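You operate a simulated robot arm through the tools that you are given. There is no shell and no other tool. Be economical: measure what you need, move in short steps, check, and stop when the job is done.

Carry out the task below with a simulated robot arm. There is one attempt and no reset: what you move stays moved.

## Task
Put the tin from the middle table on the front of the middle table. Take the glass beaker from the door bench and put it on the shelf under the door bench. Take the white cup on the door bench and put it away on the prep bench. Take the sample tub that says "Y12" from the door bench and leave it on the shelf under the corner bench. Put the beaker that says "R4" from the second wet bench from the left on the front of the filter bench and the beaker marked "R5" on the aisle end of the dosing bench. Put one of the small bags from the dosing bench on top of the yellow cover. Any order will do. Set down upright: glass beaker, white cup, beaker, small bag.

It is judged by the outcome, as a careful person would: the job done as asked, and still so three seconds after it is handed in. It fails if anything else is knocked over, pushed out of place, dropped, spilled or broken. A push-on lid holds only when it is set on centred and level and pressed home; a screw cap is set on level and turned clockwise until tight.

## Robot
A 7-joint arm with a fingered hand on a trunk, on a base that drives. Base frame: it is fixed to the floor where the robot stands at the start and does not move with it; the origin is under the middle of the robot, x ahead of it, y to its left, z up. Lengths are in mm, angles in rad, forces in N, time in s.
With the tool pointing down near the work surface it reaches from about 200 to 660 mm from the robot's upright axis, wherever it stands. Its first joint turns from -2.007 to 2.007 rad. Places, roughly: aisle end of the dosing bench [300, -2000, 900]; beaker [-250, -4750, 1000]; front of the filter bench (24x176 cm) [-1780, -4640, 900]; front of the middle table (60x22 cm) [1240, 0, 840]; glass beaker [750, 2000, 1000]; prep bench [2500, -2700, 900]; sample tub [1250, 2000, 1000]; shelf under the corner bench [4100, 2200, 300]; shelf under the door bench [700, 2200, 300]; small bag [250, -3000, 1000]; tin [500, 0, 750]; white cup (6x6x7 cm) [400, 2000, 900]; yellow cover (10x10x3 cm) [400, -3600, 900]. Payload 3.1 kg.
The tool frame sits at the grasp point between the pads (the TCP): z along the fingers, y along the line on which they close. The tips reach 22 mm beyond it. The gripper opens to 112 mm. The gripper's body begins 60 mm behind the TCP. The gripper is a hand of 3 fingers: y runs from the thumb to the fingers, the wrist lies at [0, 0, -218] in the tool frame, and closing takes about 1.5 s.
Orientation is told as [roll, pitch, yaw] about the base's x, y, z axes, in that order, counted from this pose: with the fingers straight down and closing along the base's y, the tool's x points along the base's -x, its y along +y and its z along -z.

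## Interface
- The arm moves only by the tool drive_tool. Its argument "plan" is a list that holds one entry, the list of rows, each a list of 6 numbers: the shift along the tool's x, y, z in units of 250 mm (1.0 is 250 mm), then the turn, a rotation vector about the tool's x, y, z in units of 180 degrees (1.0 is 180 degrees). In form: [[[tx, ty, tz, rx, ry, rz], ...]]. A call has 1 to 20 rows; each row is the pose to reach, as a shift and turn from the pose commanded when the call began, along the tool's axes at that moment. "hand" is the closure in counts, from 0 (fully open) to 255 (shut), set as the call begins (left out, the last holds). A call with a number of a shift or a turn outside -1 to 1 is refused whole. Each row takes 0.2 s and may step no farther than 50 mm and 0.15 rad from the row before; otherwise, or with a gripper value out of range, the whole call is refused. Where a pose cannot be reached the arm comes as near as it can. A force on the tool above 40 N (or 10 N above the force at the start of the call, whichever is more), or a blocked arm, ends the call early, and 0.2 s more pass. The fingers move at their own pace (about 108 mm/s each) and stop on an object; they squeeze with about 22 N. The grip force told is the motor's: it shows also when the fingers shut on nothing. Time passes only in rows, and 0.2 s behind the last, so rows that repeat a pose let the fingers close. The reply holds the time, the measured pose of the TCP, the force on the tool along the base axes, the opening and the grip force, in the units named above and with some noise, with the torque about the TCP (base axes, N m) and any sound that the robot's microphone picked up.
- Cameras (640 x 400 px; columns grow to the right, rows downward): "scene" is now at [14.3, 157, 1594.2]; the picture's right is [-0.03, -1.00, 0.00], its down [-0.83, 0.03, -0.56] and it looks along [0.56, -0.02, -0.83] (base axes); focal length 294 px, centre (320, 200). "wrist" rides on the gripper at [66, 3, -80] in the tool frame; the picture's right is [-0.05, 1.00, 0.00], its down [-0.77, -0.04, -0.64] and it looks along [-0.64, -0.03, 0.77] (tool axes); focal length 275 px, centre (320, 200). There is no depth. A picture from a camera that has moved, and an enlarged one, comes with that camera's place and axes in the base frame and with its lens. The place of the scene camera against the robot may be out by one fixed shift of up to 18 mm in any direction.
- grab_frame(camera): a new picture of that camera. It takes no simulated time.
- slide_trunk(by): slides the trunk up (or, below 0, down) by that many mm; the arm and the scene camera ride with it, the base frame stays. It gives what a move gives, with no picture.
- steer(legs): drives the robot by 1 to 6 legs, each [ahead, left, turn to the left] in mm, mm and rad, along the robot's own axes; the way and the turn of a leg run together, so that a leg with both is an arc; at most 1500 mm and 3.142 rad a leg. The arm and the cameras ride along, it lands a little off, and it stops where it bumps. It gives what a move gives.
- finger_targets(finger1, finger2, thumb_bend): sets how far each is bent, from 0 (flat) to 1 (curled in); at 0.3 the hand is open as for a grip, at 0.7 the pads meet at the TCP. One left out holds its place. A second passes; each finger stops where it meets its share of the squeeze, and holds until it gets a number again. A gripper value or a shape takes the hand back. It gives what a move gives, with no picture; readings hold the bend of each and the force on the fingers (four entries, about 0 where the hand has none), thumb and palm.
- set_grasp(shape): the hand has 3 fingers and takes this shape, open, in about a second: jaw (thumb against the fingers, like two jaws); tri (thumb and two fingers); tip (a fingertip pinch); poke (one finger out to press); point (the index stretched); flat (the hand flat); cup (the hand cupped); fist (a fist). The gripper value then closes the fingers along that shape, each until it touches; the sizes above hold for jaw. It gives what a move gives, with no picture.
- turn_head(pan, tilt): turns the head with the scene camera to pan (to the left, within 2.705 rad either way) and tilt (down, from -0.506 to 1.204), counted from straight ahead of the robot. It gives what a move gives.
- close_up(camera, box): a new picture of the part [left, top, right, bottom] of that camera's present view, enlarged. It takes no simulated time.
- close_job(): hands the job in; it is judged then, once.

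Work in short steps. Places have to be worked out from the pictures, the camera data and where the tool is seen: move nearer, look again, correct. Check each grasp and each placing, and mend what went wrong. You have 207 turns and 192 pictures in all, those below and enlarged ones among them. Open the gripper and draw the arm clear of the work before you hand the job in, unless the task says otherwise; then end with one line.

The tools are called after "Request:" by a JSON object that holds its "name" and its "arguments". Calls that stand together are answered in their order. drive_tool: Moves the arm, as the interface text tells. Its arguments: {"type":"object","properties":{"plan":{"type":"array"},"hand":{"type":"number"}},"required":["plan"]} The other tools are called the same way: slide_trunk (by) slides the trunk up or down; set_grasp (shape) gives the hand a shape; finger_targets (finger1, finger2, thumb_bend) moves the fingers one by one; steer (legs) drives the base; turn_head (pan, tilt) turns the head that bears the scene camera; grab_frame (camera) takes a picture; close_up (camera, box) takes an enlarged picture of a part of a camera's view; close_job () hands the job in.

At the start:

```text
clock: 0.0
eef_pos: [372.8, 100.0, 1084.0]
orientation: [-0.002, -0.001, -0.001]
force: [-0.2, 0.9, -0.1]
torque: [-0.01, 0.01, -0.05]
width: 112.0
finger_force: 0.0
shape: jaw
bend: [0.3, 0.3, 0.3]
finger forces: [0.0, 0.0, 0.1, 0.1, 0.0, 0.0]
trunk travel left (down, up): [-750.0, 240.0]
robot x, y, heading: [1.6, -2.4, -0.0]
head pan, tilt: [-0.033, 0.979]
```

scene: 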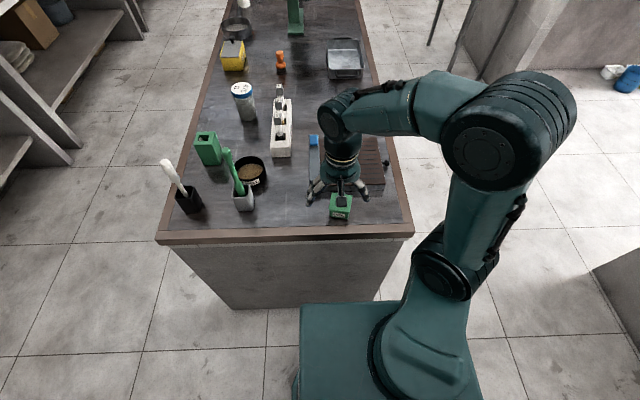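
wrist: 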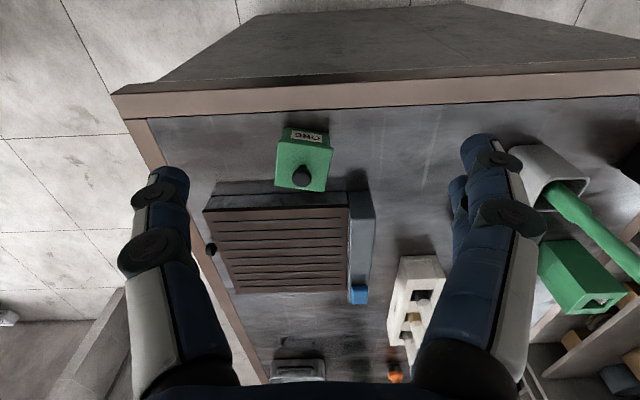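

I'll first look closely at the middle table to identify the tin.

Request:
{"name": "close_up", "arguments": {"camera": "scene", "box": [150, 60, 420, 240]}}

Request:
{"name": "turn_head", "arguments": {"pan": 0, "tilt": 0.5}}

Request:
{"name": "grab_frame", "arguments": {"camera": "scene"}}

```text
2.22 times, centred on (285, 150) of scene
camera zoom: at [14.3, 157.0, 1594.2], right [-0.03, -1.0, 0.0], down [-0.83, 0.03, -0.56], along [0.56, -0.02, -0.83], focal length 654 px, centre (398, 311)
```

zoom: 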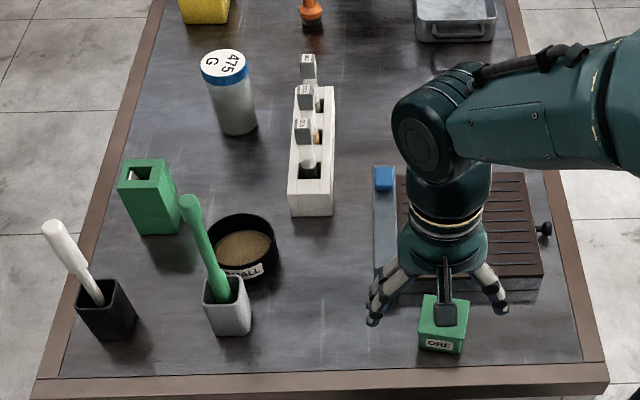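

```text
clock: 0.9
eef_pos: [372.5, 100.4, 1084.4]
orientation: [0.001, -0.001, 0.0]
force: [-0.4, -0.8, -0.5]
torque: [0.0, 0.02, -0.03]
width: 111.7
finger_force: 0.1
shape: jaw
bend: [0.3, 0.3, 0.3]
finger forces: [0.0, 0.1, 0.0, 0.1, 0.0, 0.0]
trunk travel left (down, up): [-750.0, 240.0]
robot x, y, heading: [1.6, 0.1, -0.002]
head pan, tilt: [0.0, 0.499]
```

```text
188 pictures are left
camera scene: at [34.4, 159.4, 1633.7], right [0.0, -1.0, 0.0], down [-0.48, 0.0, -0.88], along [0.88, 0.0, -0.48], focal length 294 px, centre (320, 200)
```

scene: 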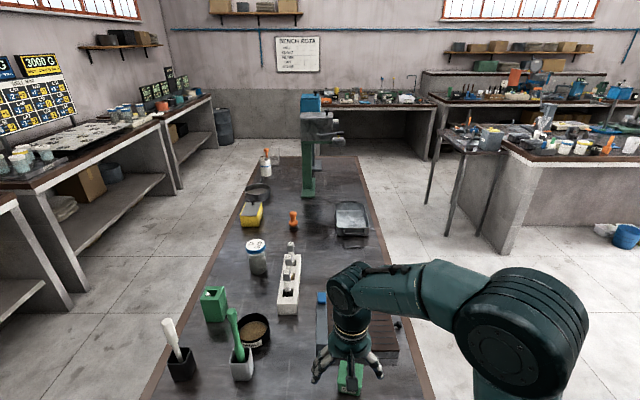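

The only green tin-like box near (500,0) is the "ORE" one. I'll take a wrist closeup and look around the rest of the room to learn the layout.

Request:
{"name": "close_up", "arguments": {"camera": "wrist", "box": [200, 80, 440, 230]}}

Request:
{"name": "turn_head", "arguments": {"pan": 1.0, "tilt": 0.5}}

Request:
{"name": "grab_frame", "arguments": {"camera": "scene"}}

Request:
{"name": "turn_head", "arguments": {"pan": -1.2, "tilt": 0.3}}

Request:
{"name": "grab_frame", "arguments": {"camera": "scene"}}

Request:
{"name": "turn_head", "arguments": {"pan": -2.0, "tilt": 0.3}}

Request:
{"name": "grab_frame", "arguments": {"camera": "scene"}}

```text
2.67 times, centred on (320, 155) of wrist
camera zoom: at [305.7, 104.3, 1164.8], right [0.05, 1.0, 0.0], down [0.77, -0.04, 0.64], along [0.64, -0.03, -0.77], focal length 734 px, centre (320, 320)
```

zoom: 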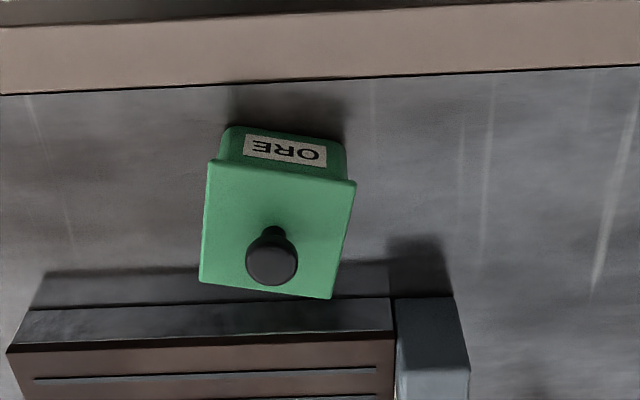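

```text
clock: 2.2
eef_pos: [371.6, 99.3, 1083.0]
orientation: [0.0, 0.001, 0.0]
force: [0.1, 0.2, -0.6]
torque: [-0.03, -0.02, 0.01]
width: 112.1
finger_force: 0.1
shape: jaw
bend: [0.3, 0.3, 0.3]
finger forces: [0.0, 0.0, 0.0, 0.2, 0.1, 0.0]
trunk travel left (down, up): [-750.0, 240.0]
robot x, y, heading: [2.1, 1.6, -0.002]
head pan, tilt: [1.0, 0.499]
```

```text
186 pictures are left
camera scene: at [-7.3, 235.9, 1633.8], right [0.84, -0.54, 0.0], down [-0.26, -0.4, -0.88], along [0.47, 0.74, -0.48], focal length 294 px, centre (320, 200)
```

scene: 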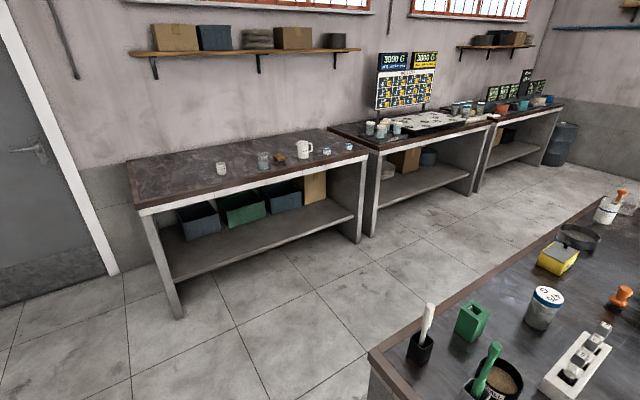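

```text
clock: 4.3
eef_pos: [371.0, 100.1, 1083.6]
orientation: [-0.002, 0.0, 0.0]
force: [-0.1, -0.2, 0.5]
torque: [0.04, 0.01, 0.0]
width: 112.0
finger_force: 0.0
shape: jaw
bend: [0.3, 0.3, 0.3]
finger forces: [0.0, 0.0, 0.0, 0.0, 0.0, 0.0]
trunk travel left (down, up): [-750.0, 240.0]
robot x, y, heading: [2.4, -0.0, 0.004]
head pan, tilt: [-1.201, 0.3]
```

```text
185 pictures are left
camera scene: at [-22.8, 72.3, 1652.2], right [-0.93, -0.36, 0.0], down [-0.11, 0.28, -0.96], along [0.35, -0.89, -0.3], focal length 294 px, centre (320, 200)
```

scene: 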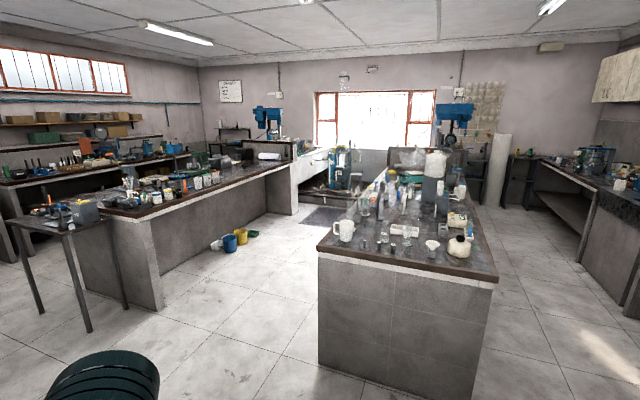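

```text
clock: 5.4
eef_pos: [372.2, 99.6, 1083.3]
orientation: [0.0, 0.0, -0.001]
force: [0.9, 0.2, 0.6]
torque: [-0.01, 0.0, -0.02]
width: 111.6
finger_force: 0.0
shape: jaw
bend: [0.3, 0.3, 0.3]
finger forces: [0.0, 0.1, 0.1, 0.0, 0.1, 0.0]
trunk travel left (down, up): [-750.0, 240.0]
robot x, y, heading: [0.8, -0.1, -0.001]
head pan, tilt: [-2.0, 0.3]
```

```text
184 pictures are left
camera scene: at [-95.4, 74.4, 1652.2], right [-0.91, 0.42, 0.0], down [0.12, 0.27, -0.96], along [-0.4, -0.87, -0.3], focal length 294 px, centre (320, 200)
```

scene: 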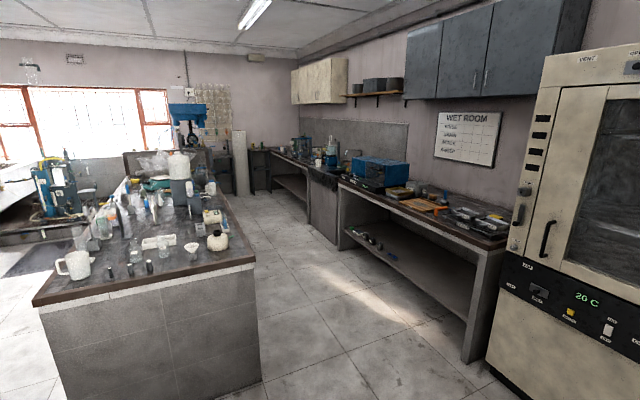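

The tin is a green lidded box with a knob, near (463,78), turned about -0.19 rad. I move above it and align the yaw, then look again.

Request:
{"name": "drive_tool", "arguments": {"plan": [[[-0.12, -0.03, 0.0, 0, 0, 0.03], [-0.24, -0.06, 0.05, 0, 0, 0.06], [-0.364, -0.088, 0.15, 0, 0, 0.06], [-0.364, -0.088, 0.216, 0, 0, 0.06]]], "hand": 0}}

Request:
{"name": "turn_head", "arguments": {"pan": 0, "tilt": 0.9}}

Request:
{"name": "grab_frame", "arguments": {"camera": "wrist"}}

Request:
{"name": "close_up", "arguments": {"camera": "scene", "box": [240, 150, 440, 275]}}

```text
clock: 6.4
eef_pos: [461.4, 78.4, 1030.5]
orientation: [-0.001, -0.002, -0.188]
force: [-0.7, -0.3, 0.5]
torque: [-0.02, -0.01, 0.02]
width: 111.9
finger_force: 0.2
shape: jaw
bend: [0.3, 0.3, 0.3]
finger forces: [0.1, 0.0, 0.0, 0.0, 0.0, 0.0]
trunk travel left (down, up): [-750.0, 240.0]
robot x, y, heading: [1.5, 4.4, -0.001]
head pan, tilt: [-2.0, 0.3]
```

```text
clock: 8.3
eef_pos: [460.7, 78.4, 1030.2]
orientation: [-0.002, 0.002, -0.188]
force: [0.4, 0.3, -0.4]
torque: [0.01, 0.02, -0.02]
width: 111.8
finger_force: 0.0
shape: jaw
bend: [0.3, 0.3, 0.3]
finger forces: [0.0, 0.0, 0.0, 0.0, 0.0, 0.0]
trunk travel left (down, up): [-750.0, 240.0]
robot x, y, heading: [3.0, -0.1, 0.001]
head pan, tilt: [0.0, 0.901]
```

```text
183 pictures are left
camera wrist: at [397.0, 95.1, 1110.9], right [0.23, 0.97, 0.0], down [0.75, -0.18, 0.64], along [0.62, -0.15, -0.77], focal length 275 px, centre (320, 200)
```

wrist: 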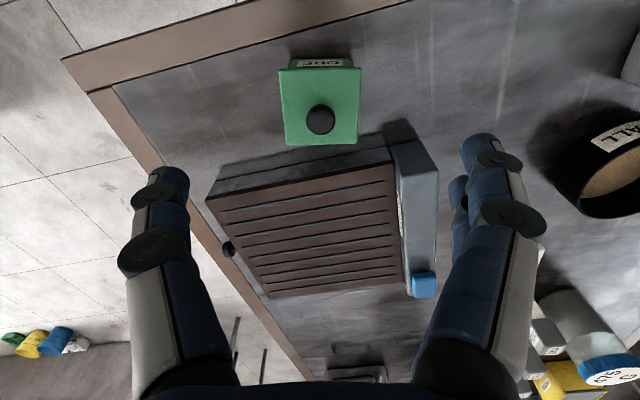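

```text
3.20 times, centred on (340, 212) of scene
camera zoom: at [19.0, 159.3, 1600.0], right [0.0, -1.0, 0.0], down [-0.78, 0.0, -0.62], along [0.62, 0.0, -0.78], focal length 942 px, centre (256, 160)
```

zoom: 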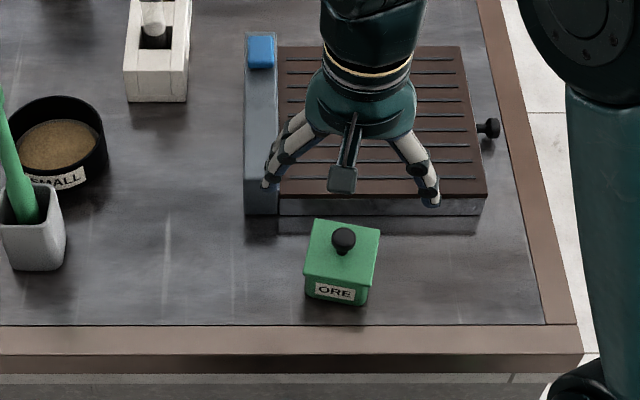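

Triangulating the two wrist views gives table z≈848 and the lid centre at (475,77,901). I descend with open fingers to z≈877 and close.

Request:
{"name": "drive_tool", "arguments": {"plan": [[[-0.056, 0.005, 0.1, 0, 0, 0], [-0.056, 0.005, 0.25, 0, 0, 0], [-0.056, 0.005, 0.4, 0, 0, 0], [-0.056, 0.005, 0.5, 0, 0, 0], [-0.056, 0.005, 0.56, 0, 0, 0], [-0.056, 0.005, 0.612, 0, 0, 0]]]}}

Request:
{"name": "grab_frame", "arguments": {"camera": "wrist"}}

Request:
{"name": "close_up", "arguments": {"camera": "scene", "box": [240, 150, 440, 275]}}

```text
clock: 9.7
eef_pos: [476.2, 78.1, 876.3]
orientation: [0.0, 0.0, -0.188]
force: [0.3, 0.1, 0.3]
torque: [0.0, -0.01, -0.04]
width: 112.0
finger_force: 0.0
shape: jaw
bend: [0.3, 0.3, 0.3]
finger forces: [0.0, 0.0, 0.1, 0.0, 0.1, 0.0]
trunk travel left (down, up): [-750.0, 240.0]
robot x, y, heading: [-2.1, -3.1, 0.002]
head pan, tilt: [0.0, 0.901]
```

```text
181 pictures are left
camera wrist: at [412.4, 93.6, 957.5], right [0.23, 0.97, 0.0], down [0.75, -0.18, 0.64], along [0.62, -0.15, -0.77], focal length 275 px, centre (320, 200)
```

wrist: 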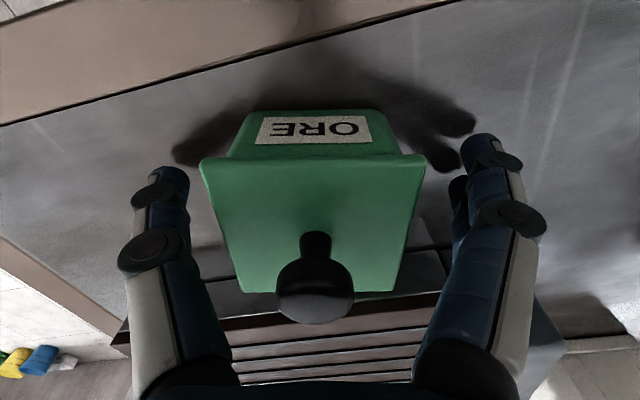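

```text
3.20 times, centred on (340, 212) of scene
camera zoom: at [19.4, 159.6, 1599.9], right [0.0, -1.0, 0.0], down [-0.78, 0.0, -0.62], along [0.62, 0.0, -0.78], focal length 942 px, centre (256, 160)
```

zoom: 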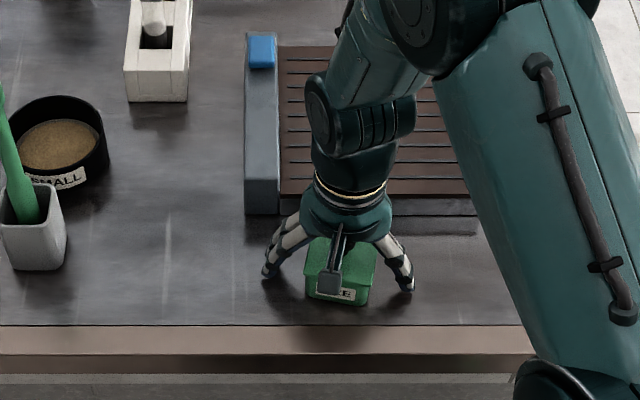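

The tin sits centred between the fingers. I close.

Request:
{"name": "drive_tool", "arguments": {"plan": [[[0, 0, 0, 0, 0, 0], [0, 0, 0, 0, 0, 0], [0, 0, 0, 0, 0, 0], [0, 0, 0, 0, 0, 0], [0, 0, 0, 0, 0, 0], [0, 0, 0, 0, 0, 0], [0, 0, 0, 0, 0, 0]]], "hand": 255}}

Request:
{"name": "drive_tool", "arguments": {"plan": [[[0, 0, -0.05, 0, 0, 0], [0, 0, -0.15, 0, 0, 0], [0, 0, -0.3, 0, 0, 0], [0, 0, -0.45, 0, 0, 0], [0, 0, -0.6, 0, 0, 0]]]}}

Request:
{"name": "grab_frame", "arguments": {"camera": "wrist"}}

```text
clock: 11.3
eef_pos: [477.3, 76.2, 877.4]
orientation: [-0.001, 0.002, -0.188]
force: [0.3, 0.3, -1.1]
torque: [-0.01, 0.01, 0.01]
width: 52.1
finger_force: 21.9
shape: jaw
bend: [0.73, 0.73, 0.7]
finger forces: [9.9, 10.0, 0.0, 0.0, 19.9, 0.0]
trunk travel left (down, up): [-750.0, 240.0]
robot x, y, heading: [-1.1, 1.3, 0.003]
head pan, tilt: [0.0, 0.901]
```

```text
clock: 12.5
eef_pos: [474.4, 78.1, 1027.0]
orientation: [-0.001, -0.001, -0.189]
force: [0.0, 0.6, -0.5]
torque: [0.02, 0.03, 0.03]
width: 52.2
finger_force: 22.1
shape: jaw
bend: [0.73, 0.73, 0.7]
finger forces: [9.9, 10.0, 0.0, 0.0, 19.9, 0.0]
trunk travel left (down, up): [-750.0, 240.0]
robot x, y, heading: [0.6, -4.0, -0.005]
head pan, tilt: [0.0, 0.901]
```

```text
179 pictures are left
camera wrist: at [410.9, 94.2, 1108.0], right [0.23, 0.97, 0.0], down [0.75, -0.18, 0.64], along [0.62, -0.15, -0.77], focal length 275 px, centre (320, 200)
```

wrist: 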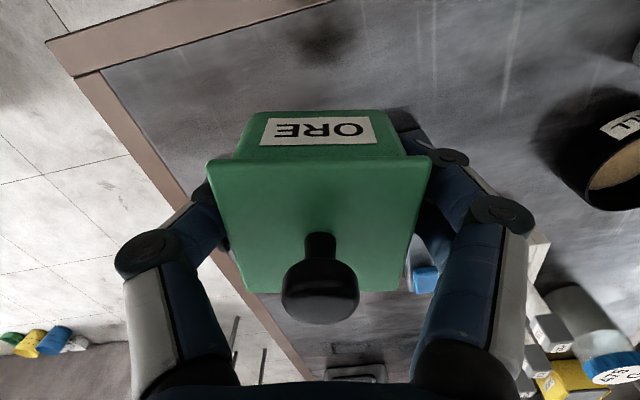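

The tin is held. I drive right, along the front side of the table, and turn to face it.

Request:
{"name": "steer", "arguments": {"legs": [[0, -620, 0], [1120, 0, 0], [0, 0, 1.571]]}}

Request:
{"name": "turn_head", "arguments": {"pan": 0, "tilt": 0.8}}

Request:
{"name": "grab_frame", "arguments": {"camera": "scene"}}

```text
clock: 25.1
eef_pos: [1054.3, -141.3, 1026.4]
orientation: [0.001, 0.001, 1.359]
force: [-0.4, 0.5, -0.7]
torque: [0.03, 0.03, 0.0]
width: 51.8
finger_force: 22.2
shape: jaw
bend: [0.73, 0.73, 0.7]
finger forces: [9.9, 10.0, 0.0, 0.0, 19.7, 0.1]
trunk travel left (down, up): [-750.0, 240.0]
robot x, y, heading: [1118.0, -620.0, 1.548]
head pan, tilt: [0.0, 0.901]
```

```text
clock: 25.8
eef_pos: [1053.8, -142.5, 1026.1]
orientation: [0.001, 0.002, 1.361]
force: [0.1, 0.5, -0.9]
torque: [-0.04, 0.0, -0.02]
width: 51.6
finger_force: 21.7
shape: jaw
bend: [0.73, 0.73, 0.7]
finger forces: [9.8, 10.0, 0.0, 0.0, 19.8, 0.0]
trunk travel left (down, up): [-750.0, 240.0]
robot x, y, heading: [1122.1, -614.9, 1.547]
head pan, tilt: [0.0, 0.799]
```

```text
178 pictures are left
camera scene: at [971.4, -589.3, 1607.8], right [1.0, -0.02, 0.0], down [-0.02, -0.72, -0.7], along [0.02, 0.7, -0.72], focal length 294 px, centre (320, 200)
```

scene: 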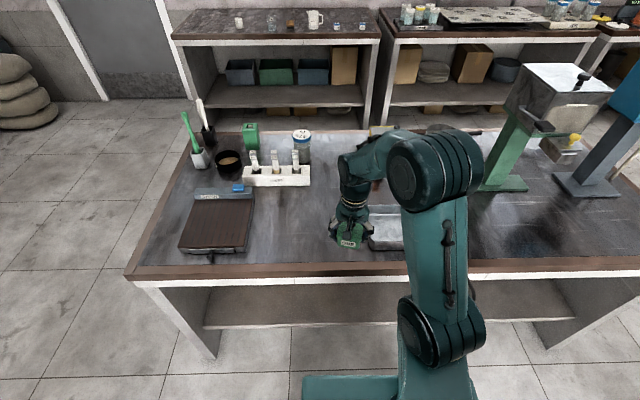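

There is free space on the front strip between the heater and the tray. I move the tin to about (1035,0) and lower it.

Request:
{"name": "drive_tool", "arguments": {"plan": [[[-0.15, 0.05, 0, 0, 0, 0], [-0.3, 0.1, 0, 0, 0, 0], [-0.45, 0.15, 0, 0, 0, 0], [-0.54, 0.193, 0.05, 0, 0, 0], [-0.54, 0.193, 0.2, 0, 0, 0], [-0.54, 0.193, 0.35, 0, 0, 0], [-0.54, 0.193, 0.5, 0, 0, 0], [-0.54, 0.193, 0.55, 0, 0, 0], [-0.54, 0.193, 0.575, 0, 0, 0], [-0.54, 0.193, 0.59, 0, 0, 0]]]}}

Request:
{"name": "grab_frame", "arguments": {"camera": "scene"}}

```text
clock: 28.0
eef_pos: [1034.8, -0.6, 879.8]
orientation: [0.001, -0.001, 1.361]
force: [-0.2, -0.2, -0.9]
torque: [0.02, 0.0, -0.01]
width: 51.6
finger_force: 21.3
shape: jaw
bend: [0.73, 0.73, 0.7]
finger forces: [10.0, 10.0, 0.0, 0.0, 19.8, 0.0]
trunk travel left (down, up): [-750.0, 240.0]
robot x, y, heading: [1122.0, -618.9, 1.546]
head pan, tilt: [0.0, 0.799]
```

```text
177 pictures are left
camera scene: at [971.3, -589.1, 1607.8], right [1.0, -0.02, 0.0], down [-0.02, -0.72, -0.7], along [0.02, 0.7, -0.72], focal length 294 px, centre (320, 200)
```

scene: 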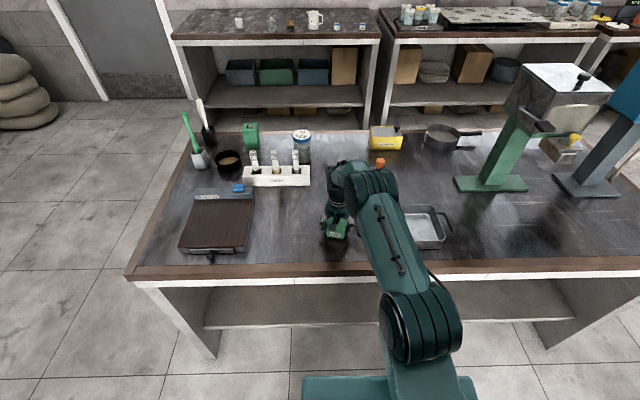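

Tin is a hair above the table; I lower until contact and then release in a second call.

Request:
{"name": "drive_tool", "arguments": {"plan": [[[0, 0, 0.008, 0, 0, 0], [0, 0, 0.013, 0, 0, 0], [0, 0, 0.013, 0, 0, 0]]]}}

Request:
{"name": "drive_tool", "arguments": {"plan": [[[0, 0, 0, 0, 0, 0], [0, 0, 0, 0, 0, 0], [0, 0, 0, 0, 0, 0], [0, 0, 0, 0, 0, 0], [0, 0, -0.02, 0, 0, 0], [0, 0, -0.15, 0, 0, 0], [0, 0, -0.3, 0, 0, 0], [0, 0, -0.45, 0, 0, 0], [0, 0, -0.6, 0, 0, 0]]], "hand": 0}}

Request:
{"name": "grab_frame", "arguments": {"camera": "wrist"}}

Request:
{"name": "grab_frame", "arguments": {"camera": "scene"}}

```text
clock: 28.8
eef_pos: [1035.5, -0.3, 877.4]
orientation: [0.0, 0.0, 1.359]
force: [-0.7, 0.3, 1.5]
torque: [0.04, 0.02, 0.01]
width: 51.2
finger_force: 22.0
shape: jaw
bend: [0.73, 0.73, 0.7]
finger forces: [10.1, 10.5, 0.0, 0.0, 20.0, 0.1]
trunk travel left (down, up): [-750.0, 240.0]
robot x, y, heading: [1120.4, -623.4, 1.546]
head pan, tilt: [0.0, 0.799]
```

```text
clock: 30.8
eef_pos: [1033.2, -2.5, 1025.5]
orientation: [0.0, 0.0, 1.358]
force: [-0.2, -1.3, 0.2]
torque: [0.01, 0.01, 0.0]
width: 111.7
finger_force: 0.0
shape: jaw
bend: [0.3, 0.3, 0.3]
finger forces: [0.1, 0.0, 0.1, 0.1, 0.0, 0.1]
trunk travel left (down, up): [-750.0, 240.0]
robot x, y, heading: [1121.8, -623.8, 1.552]
head pan, tilt: [0.0, 0.799]
```

```text
176 pictures are left
camera wrist: at [1016.1, -65.4, 1107.1], right [-0.97, 0.26, 0.0], down [0.2, 0.75, 0.64], along [0.16, 0.61, -0.77], focal length 275 px, centre (320, 200)
```

wrist: 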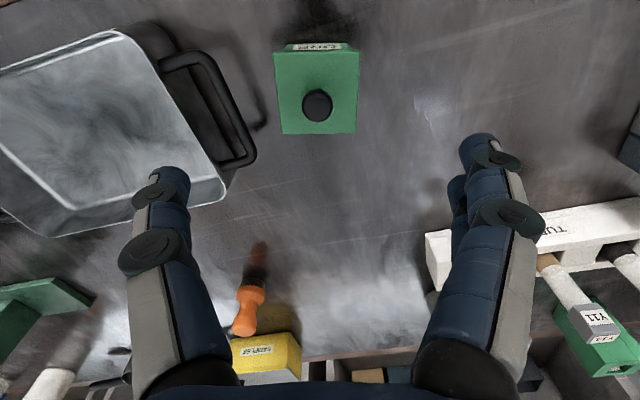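

```text
175 pictures are left
camera scene: at [971.4, -590.0, 1607.8], right [1.0, -0.02, 0.0], down [-0.02, -0.72, -0.7], along [0.02, 0.7, -0.72], focal length 294 px, centre (320, 200)
```

scene: 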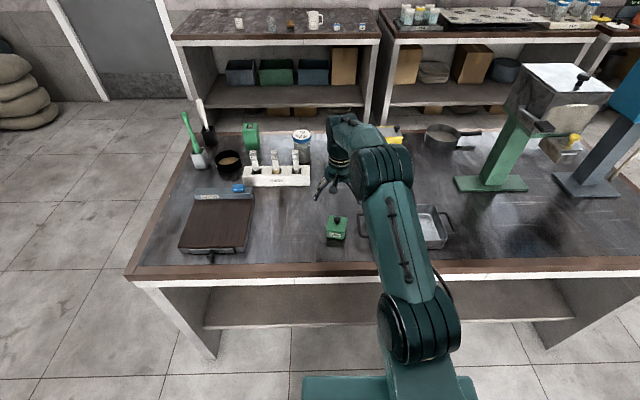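

Tin is placed upright with the lid on. Now I retract and raise the arm, then drive around the left end of the table to the door bench.

Request:
{"name": "drive_tool", "arguments": {"plan": [[[0.1, 0, -0.15, 0, 0, 0], [0.25, 0, -0.25, 0, 0, 0], [0.4, 0, -0.35, 0, 0, -0.02], [0.55, 0, -0.45, 0, 0, -0.04], [0.7, 0, -0.5, 0, 0, -0.06], [0.85, 0, -0.5, 0, 0, -0.06], [1.0, 0, -0.5, 0, 0, -0.06]]]}}

Request:
{"name": "steer", "arguments": {"legs": [[0, 1330, 0], [1500, 0, 0], [350, 0, 0], [0, -780, 0]]}}

Request:
{"name": "turn_head", "arguments": {"pan": 0, "tilt": 0.8}}

Request:
{"name": "grab_frame", "arguments": {"camera": "scene"}}

```text
clock: 32.4
eef_pos: [984.1, -246.1, 1150.3]
orientation: [-0.001, 0.0, 1.547]
force: [-0.2, 0.8, -0.2]
torque: [-0.01, 0.01, 0.02]
width: 111.8
finger_force: 0.0
shape: jaw
bend: [0.3, 0.3, 0.3]
finger forces: [0.0, 0.1, 0.0, 0.0, 0.0, 0.1]
trunk travel left (down, up): [-750.0, 240.0]
robot x, y, heading: [1122.7, -622.0, 1.551]
head pan, tilt: [0.0, 0.799]
```

```text
clock: 51.8
eef_pos: [521.3, 1617.7, 1151.2]
orientation: [-0.001, 0.001, 1.51]
force: [0.4, -0.2, 0.0]
torque: [0.0, 0.0, 0.04]
width: 111.7
finger_force: 0.1
shape: jaw
bend: [0.3, 0.3, 0.3]
finger forces: [0.0, 0.1, 0.1, 0.0, 0.1, 0.1]
trunk travel left (down, up): [-750.0, 240.0]
robot x, y, heading: [641.5, 1231.4, 1.511]
head pan, tilt: [0.0, 0.799]
```

```text
clock: 52.4
eef_pos: [521.7, 1618.4, 1148.6]
orientation: [0.001, 0.0, 1.511]
force: [0.0, 0.6, 0.0]
torque: [-0.02, 0.02, 0.03]
width: 111.8
finger_force: 0.1
shape: jaw
bend: [0.3, 0.3, 0.3]
finger forces: [0.0, 0.0, 0.1, 0.0, 0.1, 0.0]
trunk travel left (down, up): [-750.0, 240.0]
robot x, y, heading: [643.5, 1233.7, 1.507]
head pan, tilt: [0.0, 0.799]
```

```text
174 pictures are left
camera scene: at [496.0, 1272.8, 1607.9], right [1.0, -0.06, 0.0], down [-0.04, -0.72, -0.7], along [0.04, 0.7, -0.72], focal length 294 px, centre (320, 200)
```

scene: 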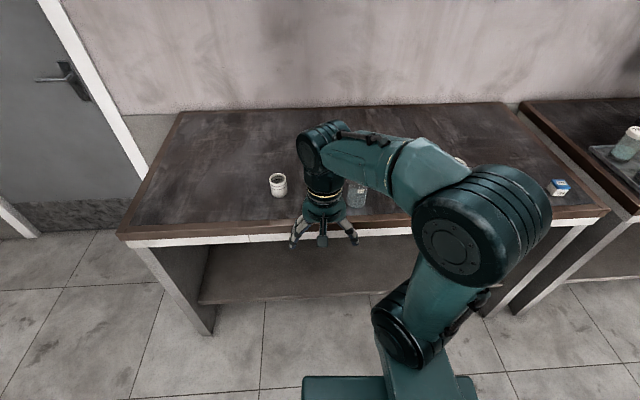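

At the door bench. I zoom in on the items to identify them.

Request:
{"name": "close_up", "arguments": {"camera": "scene", "box": [250, 140, 410, 240]}}

Request:
{"name": "grab_frame", "arguments": {"camera": "wrist"}}

```text
4.00 times, centred on (330, 190) of scene
camera zoom: at [496.0, 1272.8, 1607.9], right [1.0, -0.06, 0.0], down [-0.04, -0.72, -0.7], along [0.04, 0.7, -0.72], focal length 1177 px, centre (280, 240)
```

zoom: 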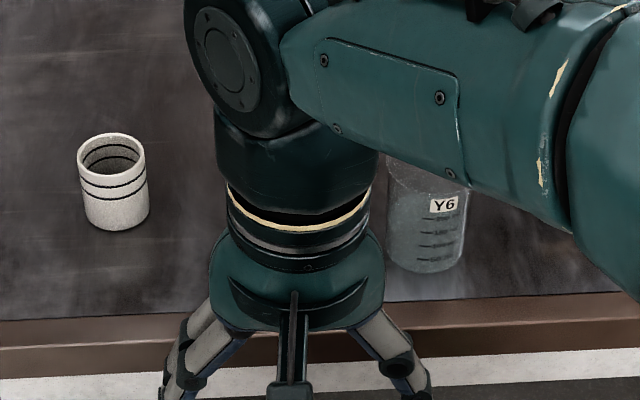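

```text
172 pictures are left
camera wrist: at [515.0, 1553.1, 1230.7], right [-0.99, 0.11, 0.0], down [0.08, 0.77, 0.64], along [0.07, 0.63, -0.77], focal length 275 px, centre (320, 200)
```

wrist: 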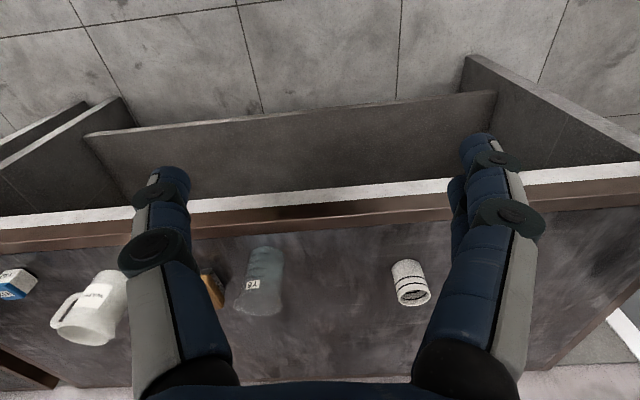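

White cup (striped) is near (399,2000); glass beaker "Y6" near (660,1945). I drive closer and bring the hand to a tilted (45°) pre-grasp pose facing the beaker.

Request:
{"name": "steer", "arguments": {"legs": [[150, 0, 0.06]]}}

Request:
{"name": "drive_tool", "arguments": {"plan": [[[0, -0.1, 0, 0, -0.041, 0], [-0.05, -0.2, 0, 0, -0.082, 0], [-0.1, -0.3, 0.05, 0, -0.123, 0], [-0.15, -0.4, 0.12, 0, -0.164, 0], [-0.2, -0.504, 0.19, 0, -0.205, 0], [-0.28, -0.504, 0.24, 0, -0.25, 0]]]}}

Request:
{"name": "grab_frame", "arguments": {"camera": "wrist"}}

Request:
{"name": "grab_frame", "arguments": {"camera": "scene"}}

```text
clock: 53.7
eef_pos: [505.5, 1762.0, 1149.7]
orientation: [0.001, 0.0, 1.565]
force: [0.2, 0.4, -0.7]
torque: [0.02, 0.0, 0.02]
width: 111.8
finger_force: 0.1
shape: jaw
bend: [0.3, 0.3, 0.3]
finger forces: [0.0, 0.0, 0.1, 0.1, 0.0, 0.0]
trunk travel left (down, up): [-750.0, 240.0]
robot x, y, heading: [650.0, 1387.4, 1.564]
head pan, tilt: [0.0, 0.799]
```

```text
clock: 55.1
eef_pos: [631.2, 1831.5, 1088.3]
orientation: [-0.002, -0.78, 1.568]
force: [1.3, -0.3, 0.2]
torque: [-0.01, -0.03, -0.03]
width: 111.8
finger_force: 0.0
shape: jaw
bend: [0.3, 0.3, 0.3]
finger forces: [0.0, 0.0, 0.1, 0.0, 0.1, 0.0]
trunk travel left (down, up): [-750.0, 240.0]
robot x, y, heading: [649.7, 1385.8, 1.566]
head pan, tilt: [0.0, 0.799]
```

```text
171 pictures are left
camera wrist: at [628.2, 1728.7, 1098.8], right [-1.0, 0.04, 0.03], down [0.03, 0.1, 0.99], along [0.03, 0.99, -0.1], focal length 275 px, centre (320, 200)
```

wrist: 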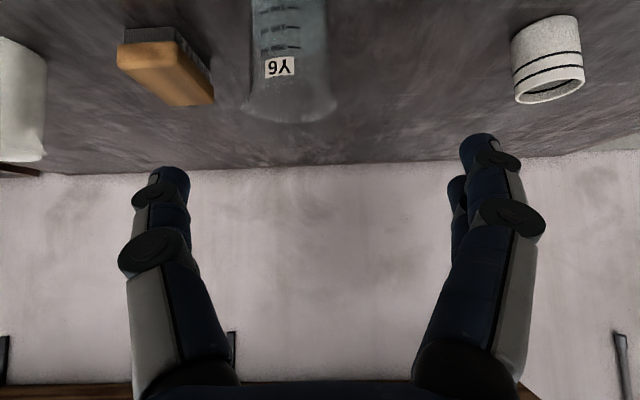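

```text
170 pictures are left
camera scene: at [498.3, 1416.5, 1607.7], right [1.0, -0.01, 0.0], down [0.0, -0.72, -0.7], along [0.01, 0.7, -0.72], focal length 294 px, centre (320, 200)
```

scene: 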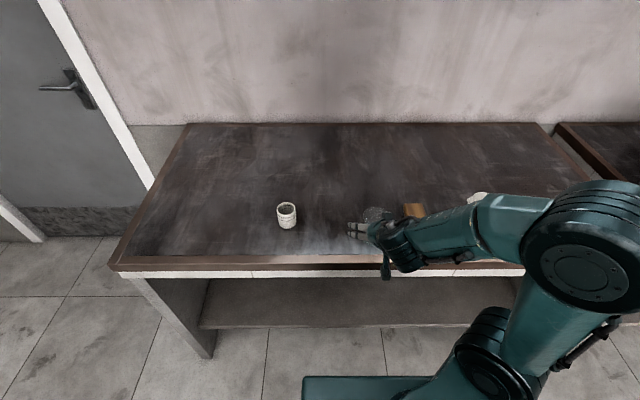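

I zoom the scene on the beaker to fix its position relative to the hand.

Request:
{"name": "close_up", "arguments": {"camera": "scene", "box": [260, 170, 500, 320]}}

Request:
{"name": "close_up", "arguments": {"camera": "wrist", "box": [200, 0, 400, 125]}}

```text
2.67 times, centred on (380, 245) of scene
camera zoom: at [498.3, 1416.5, 1607.7], right [1.0, -0.01, 0.0], down [0.0, -0.72, -0.7], along [0.01, 0.7, -0.72], focal length 785 px, centre (160, 80)
```

zoom: 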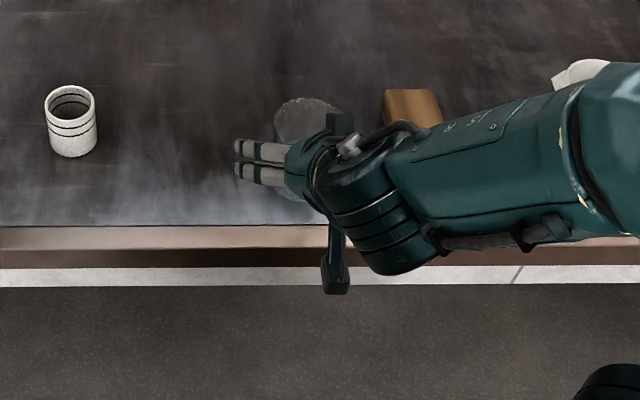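

```text
3.20 times, centred on (300, 62) of wrist
camera zoom: at [628.2, 1728.7, 1098.8], right [-1.0, 0.04, 0.03], down [0.03, 0.1, 0.99], along [0.03, 0.99, -0.1], focal length 881 px, centre (384, 640)
```

zoom: 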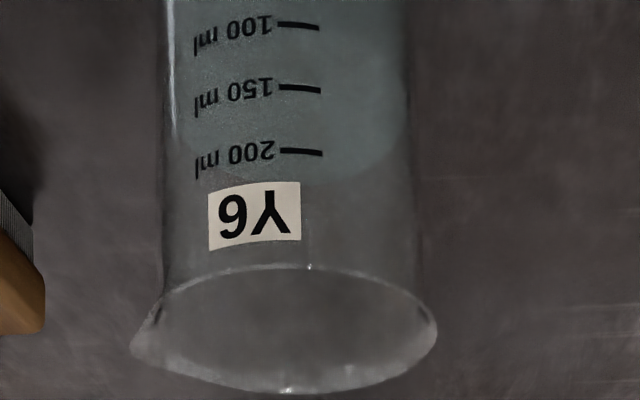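

Beaker (with ~190 ml water) centre about (656,1945), rim z≈996. I tilt to 60° and move to a pre-grasp 100 mm back along the approach line.

Request:
{"name": "drive_tool", "arguments": {"plan": [[[0.05, -0.05, 0.1, 0, -0.041, 0], [0.12, -0.1, 0.2, 0, -0.083, 0], [0.176, -0.1, 0.332, 0, -0.083, 0]]]}}

Request:
{"name": "grab_frame", "arguments": {"camera": "wrist"}}

Request:
{"name": "close_up", "arguments": {"camera": "scene", "box": [260, 170, 500, 320]}}

```text
clock: 55.9
eef_pos: [657.8, 1858.2, 996.2]
orientation: [0.002, -1.046, 1.565]
force: [-0.1, -0.7, -0.4]
torque: [-0.01, -0.01, 0.02]
width: 112.0
finger_force: 0.0
shape: jaw
bend: [0.3, 0.3, 0.3]
finger forces: [0.1, 0.0, 0.0, 0.0, 0.1, 0.0]
trunk travel left (down, up): [-750.0, 240.0]
robot x, y, heading: [649.8, 1389.9, 1.562]
head pan, tilt: [0.0, 0.799]
```

```text
167 pictures are left
camera wrist: at [653.3, 1756.4, 980.6], right [-1.0, 0.03, 0.04], down [0.04, -0.16, 0.99], along [0.04, 0.99, 0.16], focal length 275 px, centre (320, 200)
```

wrist: 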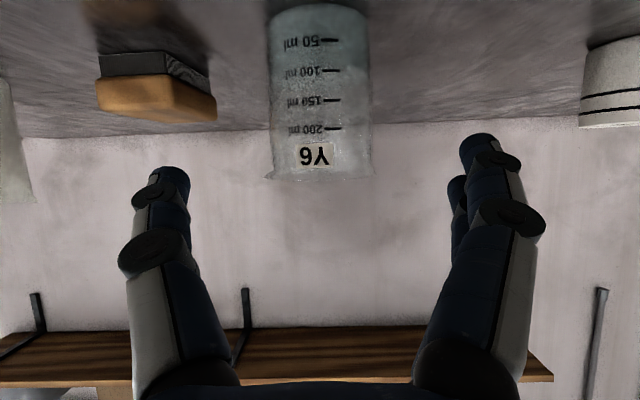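

```text
2.67 times, centred on (380, 245) of scene
camera zoom: at [499.2, 1417.5, 1607.8], right [1.0, -0.01, 0.0], down [0.0, -0.72, -0.7], along [0.0, 0.7, -0.72], focal length 785 px, centre (160, 80)
```

zoom: 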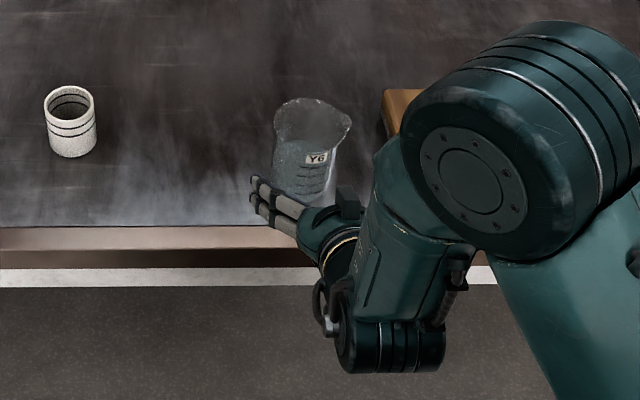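

Well aligned. I advance along the tool axis 100 mm to straddle the beaker.

Request:
{"name": "drive_tool", "arguments": {"plan": [[[0, 0, 0.1, 0, 0, 0], [0, 0, 0.2, 0, 0, 0], [0, 0, 0.3, 0, 0, 0], [0, 0, 0.36, 0, 0, 0], [0, 0, 0.396, 0, 0, 0]]]}}

Request:
{"name": "grab_frame", "arguments": {"camera": "wrist"}}

Request:
{"name": "close_up", "arguments": {"camera": "scene", "box": [260, 170, 500, 320]}}

```text
clock: 57.1
eef_pos: [658.0, 1942.5, 950.8]
orientation: [-0.002, -1.047, 1.565]
force: [0.0, 0.6, 0.6]
torque: [-0.01, 0.01, -0.01]
width: 112.0
finger_force: 0.1
shape: jaw
bend: [0.3, 0.3, 0.3]
finger forces: [0.1, 0.1, 0.1, 0.1, 0.0, 0.1]
trunk travel left (down, up): [-750.0, 240.0]
robot x, y, heading: [648.3, 1391.0, 1.564]
head pan, tilt: [0.0, 0.799]
```

```text
165 pictures are left
camera wrist: at [654.6, 1842.0, 934.0], right [-1.0, 0.03, 0.04], down [0.03, -0.16, 0.99], along [0.04, 0.99, 0.16], focal length 275 px, centre (320, 200)
```

wrist: 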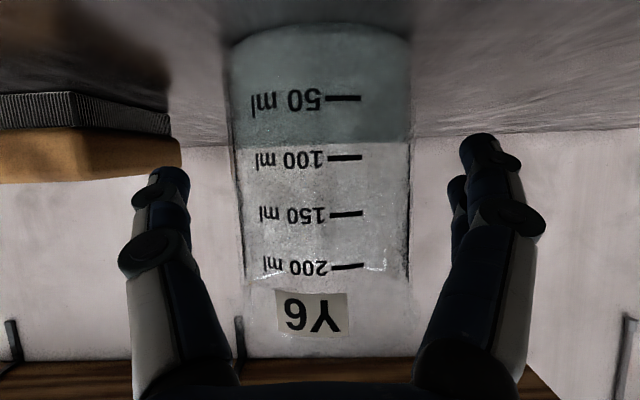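

```text
2.67 times, centred on (380, 245) of scene
camera zoom: at [499.6, 1416.0, 1607.9], right [1.0, -0.01, 0.0], down [0.0, -0.72, -0.7], along [0.0, 0.7, -0.72], focal length 785 px, centre (160, 80)
```

zoom: 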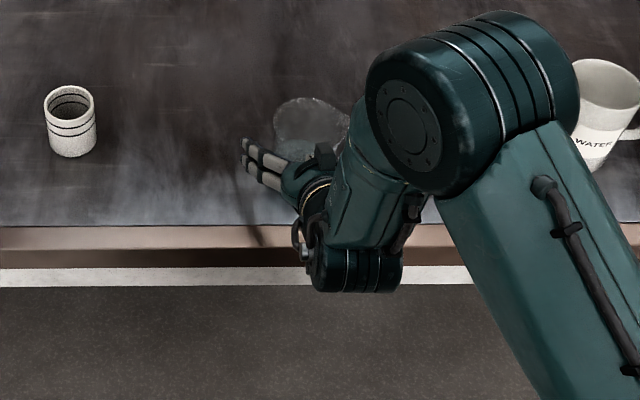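

Centred. Close on the beaker, then lift gently.

Request:
{"name": "drive_tool", "arguments": {"plan": [[[0, 0, 0, 0, 0, 0], [0, 0, 0, 0, 0, 0], [0, 0, 0, 0, 0, 0], [0, 0, 0, 0, 0, 0], [0, 0, 0, 0, 0, 0], [0, 0, 0, 0, 0, 0], [0, 0, 0, 0, 0, 0]]], "hand": 255}}

Request:
{"name": "slide_trunk", "arguments": {"by": 60}}

Request:
{"name": "grab_frame", "arguments": {"camera": "wrist"}}

```text
clock: 58.7
eef_pos: [656.8, 1943.4, 951.0]
orientation: [0.0, -1.046, 1.565]
force: [0.6, 0.6, -0.1]
torque: [0.02, 0.04, -0.02]
width: 60.9
finger_force: 21.9
shape: jaw
bend: [0.72, 0.72, 0.7]
finger forces: [9.7, 9.8, 0.0, 0.0, 20.1, 0.0]
trunk travel left (down, up): [-750.0, 240.0]
robot x, y, heading: [652.3, 1386.8, 1.559]
head pan, tilt: [0.0, 0.799]
```

```text
clock: 59.7
eef_pos: [658.2, 1942.5, 1011.9]
orientation: [-0.001, -1.045, 1.567]
force: [-0.4, -0.1, -1.8]
torque: [0.0, 0.0, 0.03]
width: 60.8
finger_force: 21.4
shape: jaw
bend: [0.72, 0.72, 0.7]
finger forces: [9.7, 9.8, 0.1, 0.1, 20.0, 0.0]
trunk travel left (down, up): [-810.0, 180.0]
robot x, y, heading: [650.2, 1387.0, 1.562]
head pan, tilt: [0.0, 0.799]
```

```text
163 pictures are left
camera wrist: at [654.6, 1842.0, 994.2], right [-1.0, 0.03, 0.04], down [0.03, -0.16, 0.99], along [0.04, 0.99, 0.16], focal length 275 px, centre (320, 200)
```

wrist: 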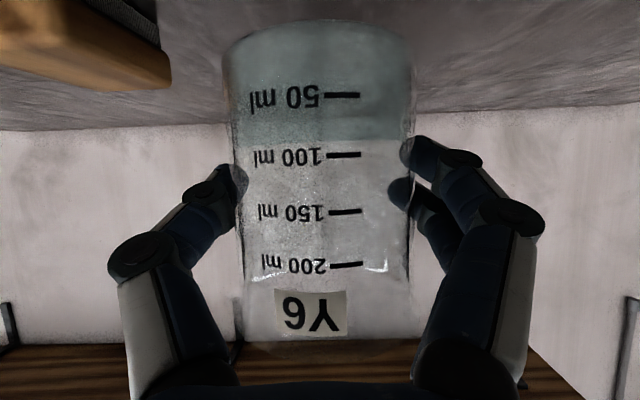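

Lifted upright. I back out from the bench, then lower the trunk and look at the shelf.

Request:
{"name": "steer", "arguments": {"legs": [[-260, 0, 0]]}}

Request:
{"name": "slide_trunk", "arguments": {"by": -300}}

Request:
{"name": "turn_head", "arguments": {"pan": 0, "tilt": 0.6}}

Request:
{"name": "grab_frame", "arguments": {"camera": "scene"}}

Request:
{"name": "grab_frame", "arguments": {"camera": "wrist"}}

```text
clock: 61.6
eef_pos: [657.7, 1687.9, 1010.9]
orientation: [0.0, -1.045, 1.562]
force: [-0.2, 0.1, -1.8]
torque: [0.0, 0.02, 0.02]
width: 60.6
finger_force: 22.1
shape: jaw
bend: [0.72, 0.72, 0.7]
finger forces: [9.7, 9.8, 0.0, 0.0, 20.0, 0.0]
trunk travel left (down, up): [-810.0, 180.0]
robot x, y, heading: [651.5, 1133.4, 1.561]
head pan, tilt: [0.0, 0.799]
```

```text
clock: 64.6
eef_pos: [658.0, 1687.3, 711.0]
orientation: [0.0, -1.044, 1.563]
force: [0.3, 0.5, -1.9]
torque: [-0.02, -0.03, -0.02]
width: 60.6
finger_force: 21.8
shape: jaw
bend: [0.72, 0.72, 0.7]
finger forces: [9.7, 9.9, 0.1, 0.1, 20.1, 0.0]
trunk travel left (down, up): [-510.0, 480.0]
robot x, y, heading: [646.4, 1133.2, 1.561]
head pan, tilt: [0.0, 0.799]
```

```text
clock: 65.3
eef_pos: [657.3, 1688.0, 711.4]
orientation: [0.002, -1.045, 1.562]
force: [0.0, -0.9, -0.6]
torque: [-0.02, -0.01, 0.0]
width: 60.9
finger_force: 22.0
shape: jaw
bend: [0.72, 0.72, 0.7]
finger forces: [9.8, 9.8, 0.1, 0.0, 20.1, 0.1]
trunk travel left (down, up): [-510.0, 480.0]
robot x, y, heading: [647.9, 1131.7, 1.561]
head pan, tilt: [0.0, 0.6]
```

```text
162 pictures are left
camera scene: at [497.9, 1168.3, 1384.7], right [1.0, -0.01, 0.0], down [0.0, -0.57, -0.82], along [0.01, 0.82, -0.57], focal length 294 px, centre (320, 200)
```

scene: 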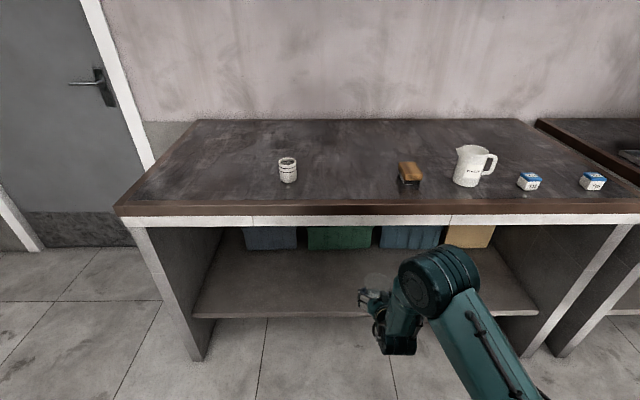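

```text
161 pictures are left
camera wrist: at [653.6, 1586.3, 694.2], right [-1.0, 0.03, 0.04], down [0.03, -0.16, 0.99], along [0.04, 0.99, 0.16], focal length 275 px, centre (320, 200)
```

wrist: 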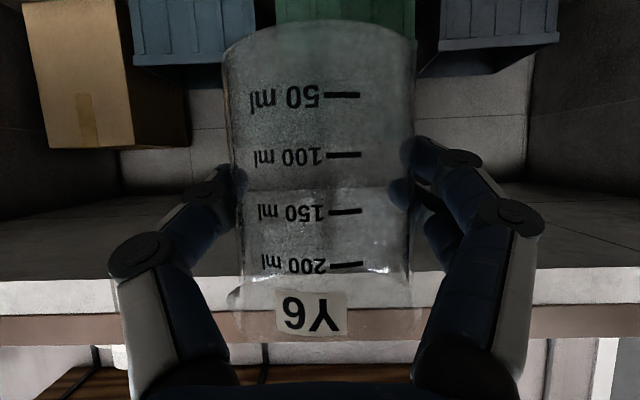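

Shelf top ≈ z 285, front ≈ y 1895, with free depth to the crates at ~2280. I lower to TCP z≈430 and drive in.

Request:
{"name": "slide_trunk", "arguments": {"by": -281}}

Request:
{"name": "steer", "arguments": {"legs": [[150, 0, 0]]}}

Request:
{"name": "grab_frame", "arguments": {"camera": "scene"}}

Request:
{"name": "grab_frame", "arguments": {"camera": "wrist"}}

```text
clock: 68.2
eef_pos: [656.9, 1687.6, 430.0]
orientation: [-0.001, -1.046, 1.562]
force: [-0.4, 0.1, -1.8]
torque: [-0.04, 0.03, 0.0]
width: 60.6
finger_force: 22.3
shape: jaw
bend: [0.72, 0.72, 0.7]
finger forces: [9.7, 9.8, 0.0, 0.1, 20.1, 0.0]
trunk travel left (down, up): [-229.0, 761.0]
robot x, y, heading: [649.0, 1134.7, 1.561]
head pan, tilt: [0.0, 0.6]
```

```text
clock: 69.5
eef_pos: [659.3, 1834.8, 430.9]
orientation: [-0.001, -1.046, 1.562]
force: [0.1, 0.2, -2.1]
torque: [-0.01, -0.02, 0.0]
width: 61.1
finger_force: 21.7
shape: jaw
bend: [0.72, 0.72, 0.7]
finger forces: [9.7, 9.8, 0.1, 0.0, 20.0, 0.1]
trunk travel left (down, up): [-229.0, 761.0]
robot x, y, heading: [653.8, 1281.7, 1.563]
head pan, tilt: [0.0, 0.6]
```

```text
160 pictures are left
camera scene: at [499.3, 1315.8, 1103.7], right [1.0, -0.01, 0.0], down [-0.01, -0.57, -0.82], along [0.01, 0.82, -0.57], focal length 294 px, centre (320, 200)
```

scene: 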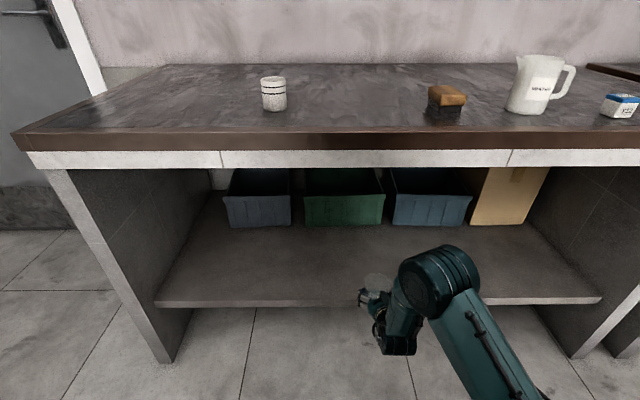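

```text
159 pictures are left
camera wrist: at [655.5, 1733.6, 413.3], right [-1.0, 0.03, 0.04], down [0.03, -0.16, 0.99], along [0.04, 0.99, 0.16], focal length 275 px, centre (320, 200)
```

wrist: 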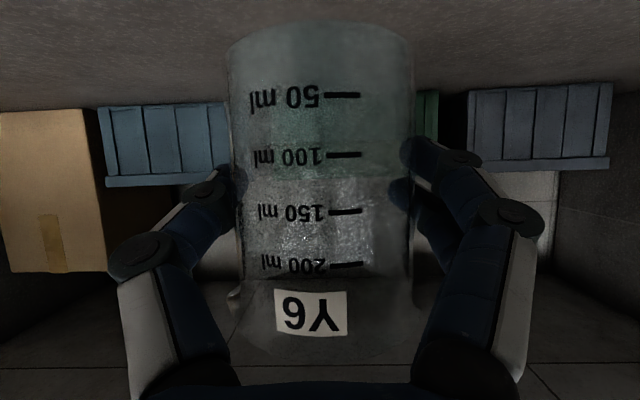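

Refined: shelf z≈323, front ≈1880. Beaker bottom has ~55 mm clearance; I drive in another 140 mm.

Request:
{"name": "steer", "arguments": {"legs": [[138, 0, 0]]}}

Request:
{"name": "slide_trunk", "arguments": {"by": -40}}

Request:
{"name": "grab_frame", "arguments": {"camera": "scene"}}

Request:
{"name": "grab_frame", "arguments": {"camera": "wrist"}}

```text
clock: 70.8
eef_pos: [661.6, 1971.6, 429.7]
orientation: [0.0, -1.045, 1.562]
force: [0.4, 1.1, -1.6]
torque: [0.0, 0.01, 0.0]
width: 60.5
finger_force: 21.6
shape: jaw
bend: [0.72, 0.72, 0.7]
finger forces: [9.7, 9.8, 0.0, 0.0, 20.0, 0.0]
trunk travel left (down, up): [-229.0, 761.0]
robot x, y, heading: [649.7, 1417.1, 1.564]
head pan, tilt: [0.0, 0.6]
```

```text
clock: 71.7
eef_pos: [660.6, 1972.0, 388.9]
orientation: [0.0, -1.043, 1.562]
force: [0.0, 0.3, -1.8]
torque: [-0.04, 0.01, 0.01]
width: 60.8
finger_force: 22.6
shape: jaw
bend: [0.72, 0.72, 0.7]
finger forces: [9.8, 9.8, 0.0, 0.1, 20.1, 0.1]
trunk travel left (down, up): [-189.0, 801.0]
robot x, y, heading: [648.9, 1416.6, 1.561]
head pan, tilt: [0.0, 0.6]
```

```text
158 pictures are left
camera scene: at [500.5, 1452.8, 1063.7], right [1.0, -0.01, 0.0], down [-0.01, -0.57, -0.82], along [0.01, 0.82, -0.57], focal length 294 px, centre (320, 200)
```

scene: 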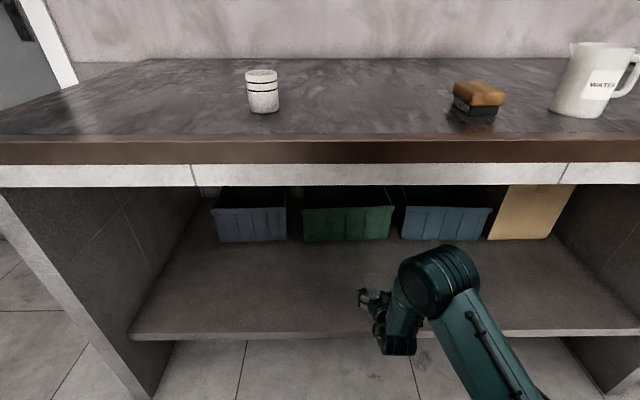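

```text
157 pictures are left
camera wrist: at [656.7, 1870.5, 373.2], right [-1.0, 0.03, 0.04], down [0.03, -0.16, 0.99], along [0.04, 0.99, 0.16], focal length 275 px, centre (320, 200)
```

wrist: 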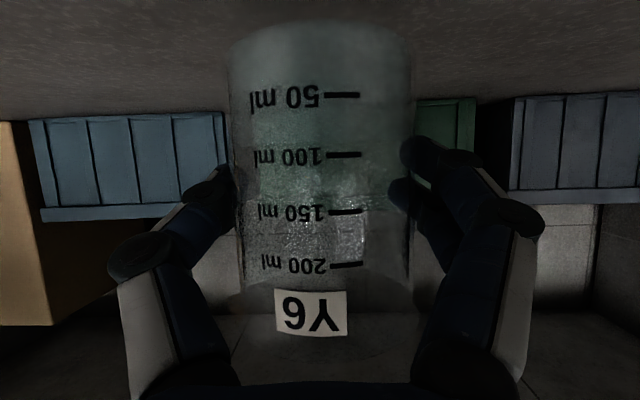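

Close to the shelf. I lower 16 mm more, then small arm steps until contact.

Request:
{"name": "slide_trunk", "arguments": {"by": -16}}

Request:
{"name": "drive_tool", "arguments": {"plan": [[[0.007, 0, 0.004, 0, 0, 0], [0.0139, 0, 0.008, 0, 0, 0], [0.0208, 0, 0.012, 0, 0, 0]]]}}

```text
clock: 72.3
eef_pos: [660.5, 1971.8, 375.3]
orientation: [0.0, -1.047, 1.563]
force: [-1.0, 0.1, -1.2]
torque: [0.01, 0.05, 0.0]
width: 60.7
finger_force: 22.2
shape: jaw
bend: [0.72, 0.72, 0.7]
finger forces: [9.8, 9.7, 0.0, 0.0, 20.2, 0.0]
trunk travel left (down, up): [-173.0, 817.0]
robot x, y, heading: [646.6, 1417.9, 1.564]
head pan, tilt: [0.0, 0.6]
```

```text
clock: 73.1
eef_pos: [661.9, 1970.6, 368.5]
orientation: [0.0, -1.046, 1.563]
force: [-0.5, 0.5, -2.7]
torque: [-0.04, 0.02, 0.01]
width: 60.8
finger_force: 21.8
shape: jaw
bend: [0.72, 0.72, 0.7]
finger forces: [9.7, 9.8, 0.1, 0.0, 20.1, 0.0]
trunk travel left (down, up): [-173.0, 817.0]
robot x, y, heading: [648.5, 1416.0, 1.557]
head pan, tilt: [0.0, 0.6]
```

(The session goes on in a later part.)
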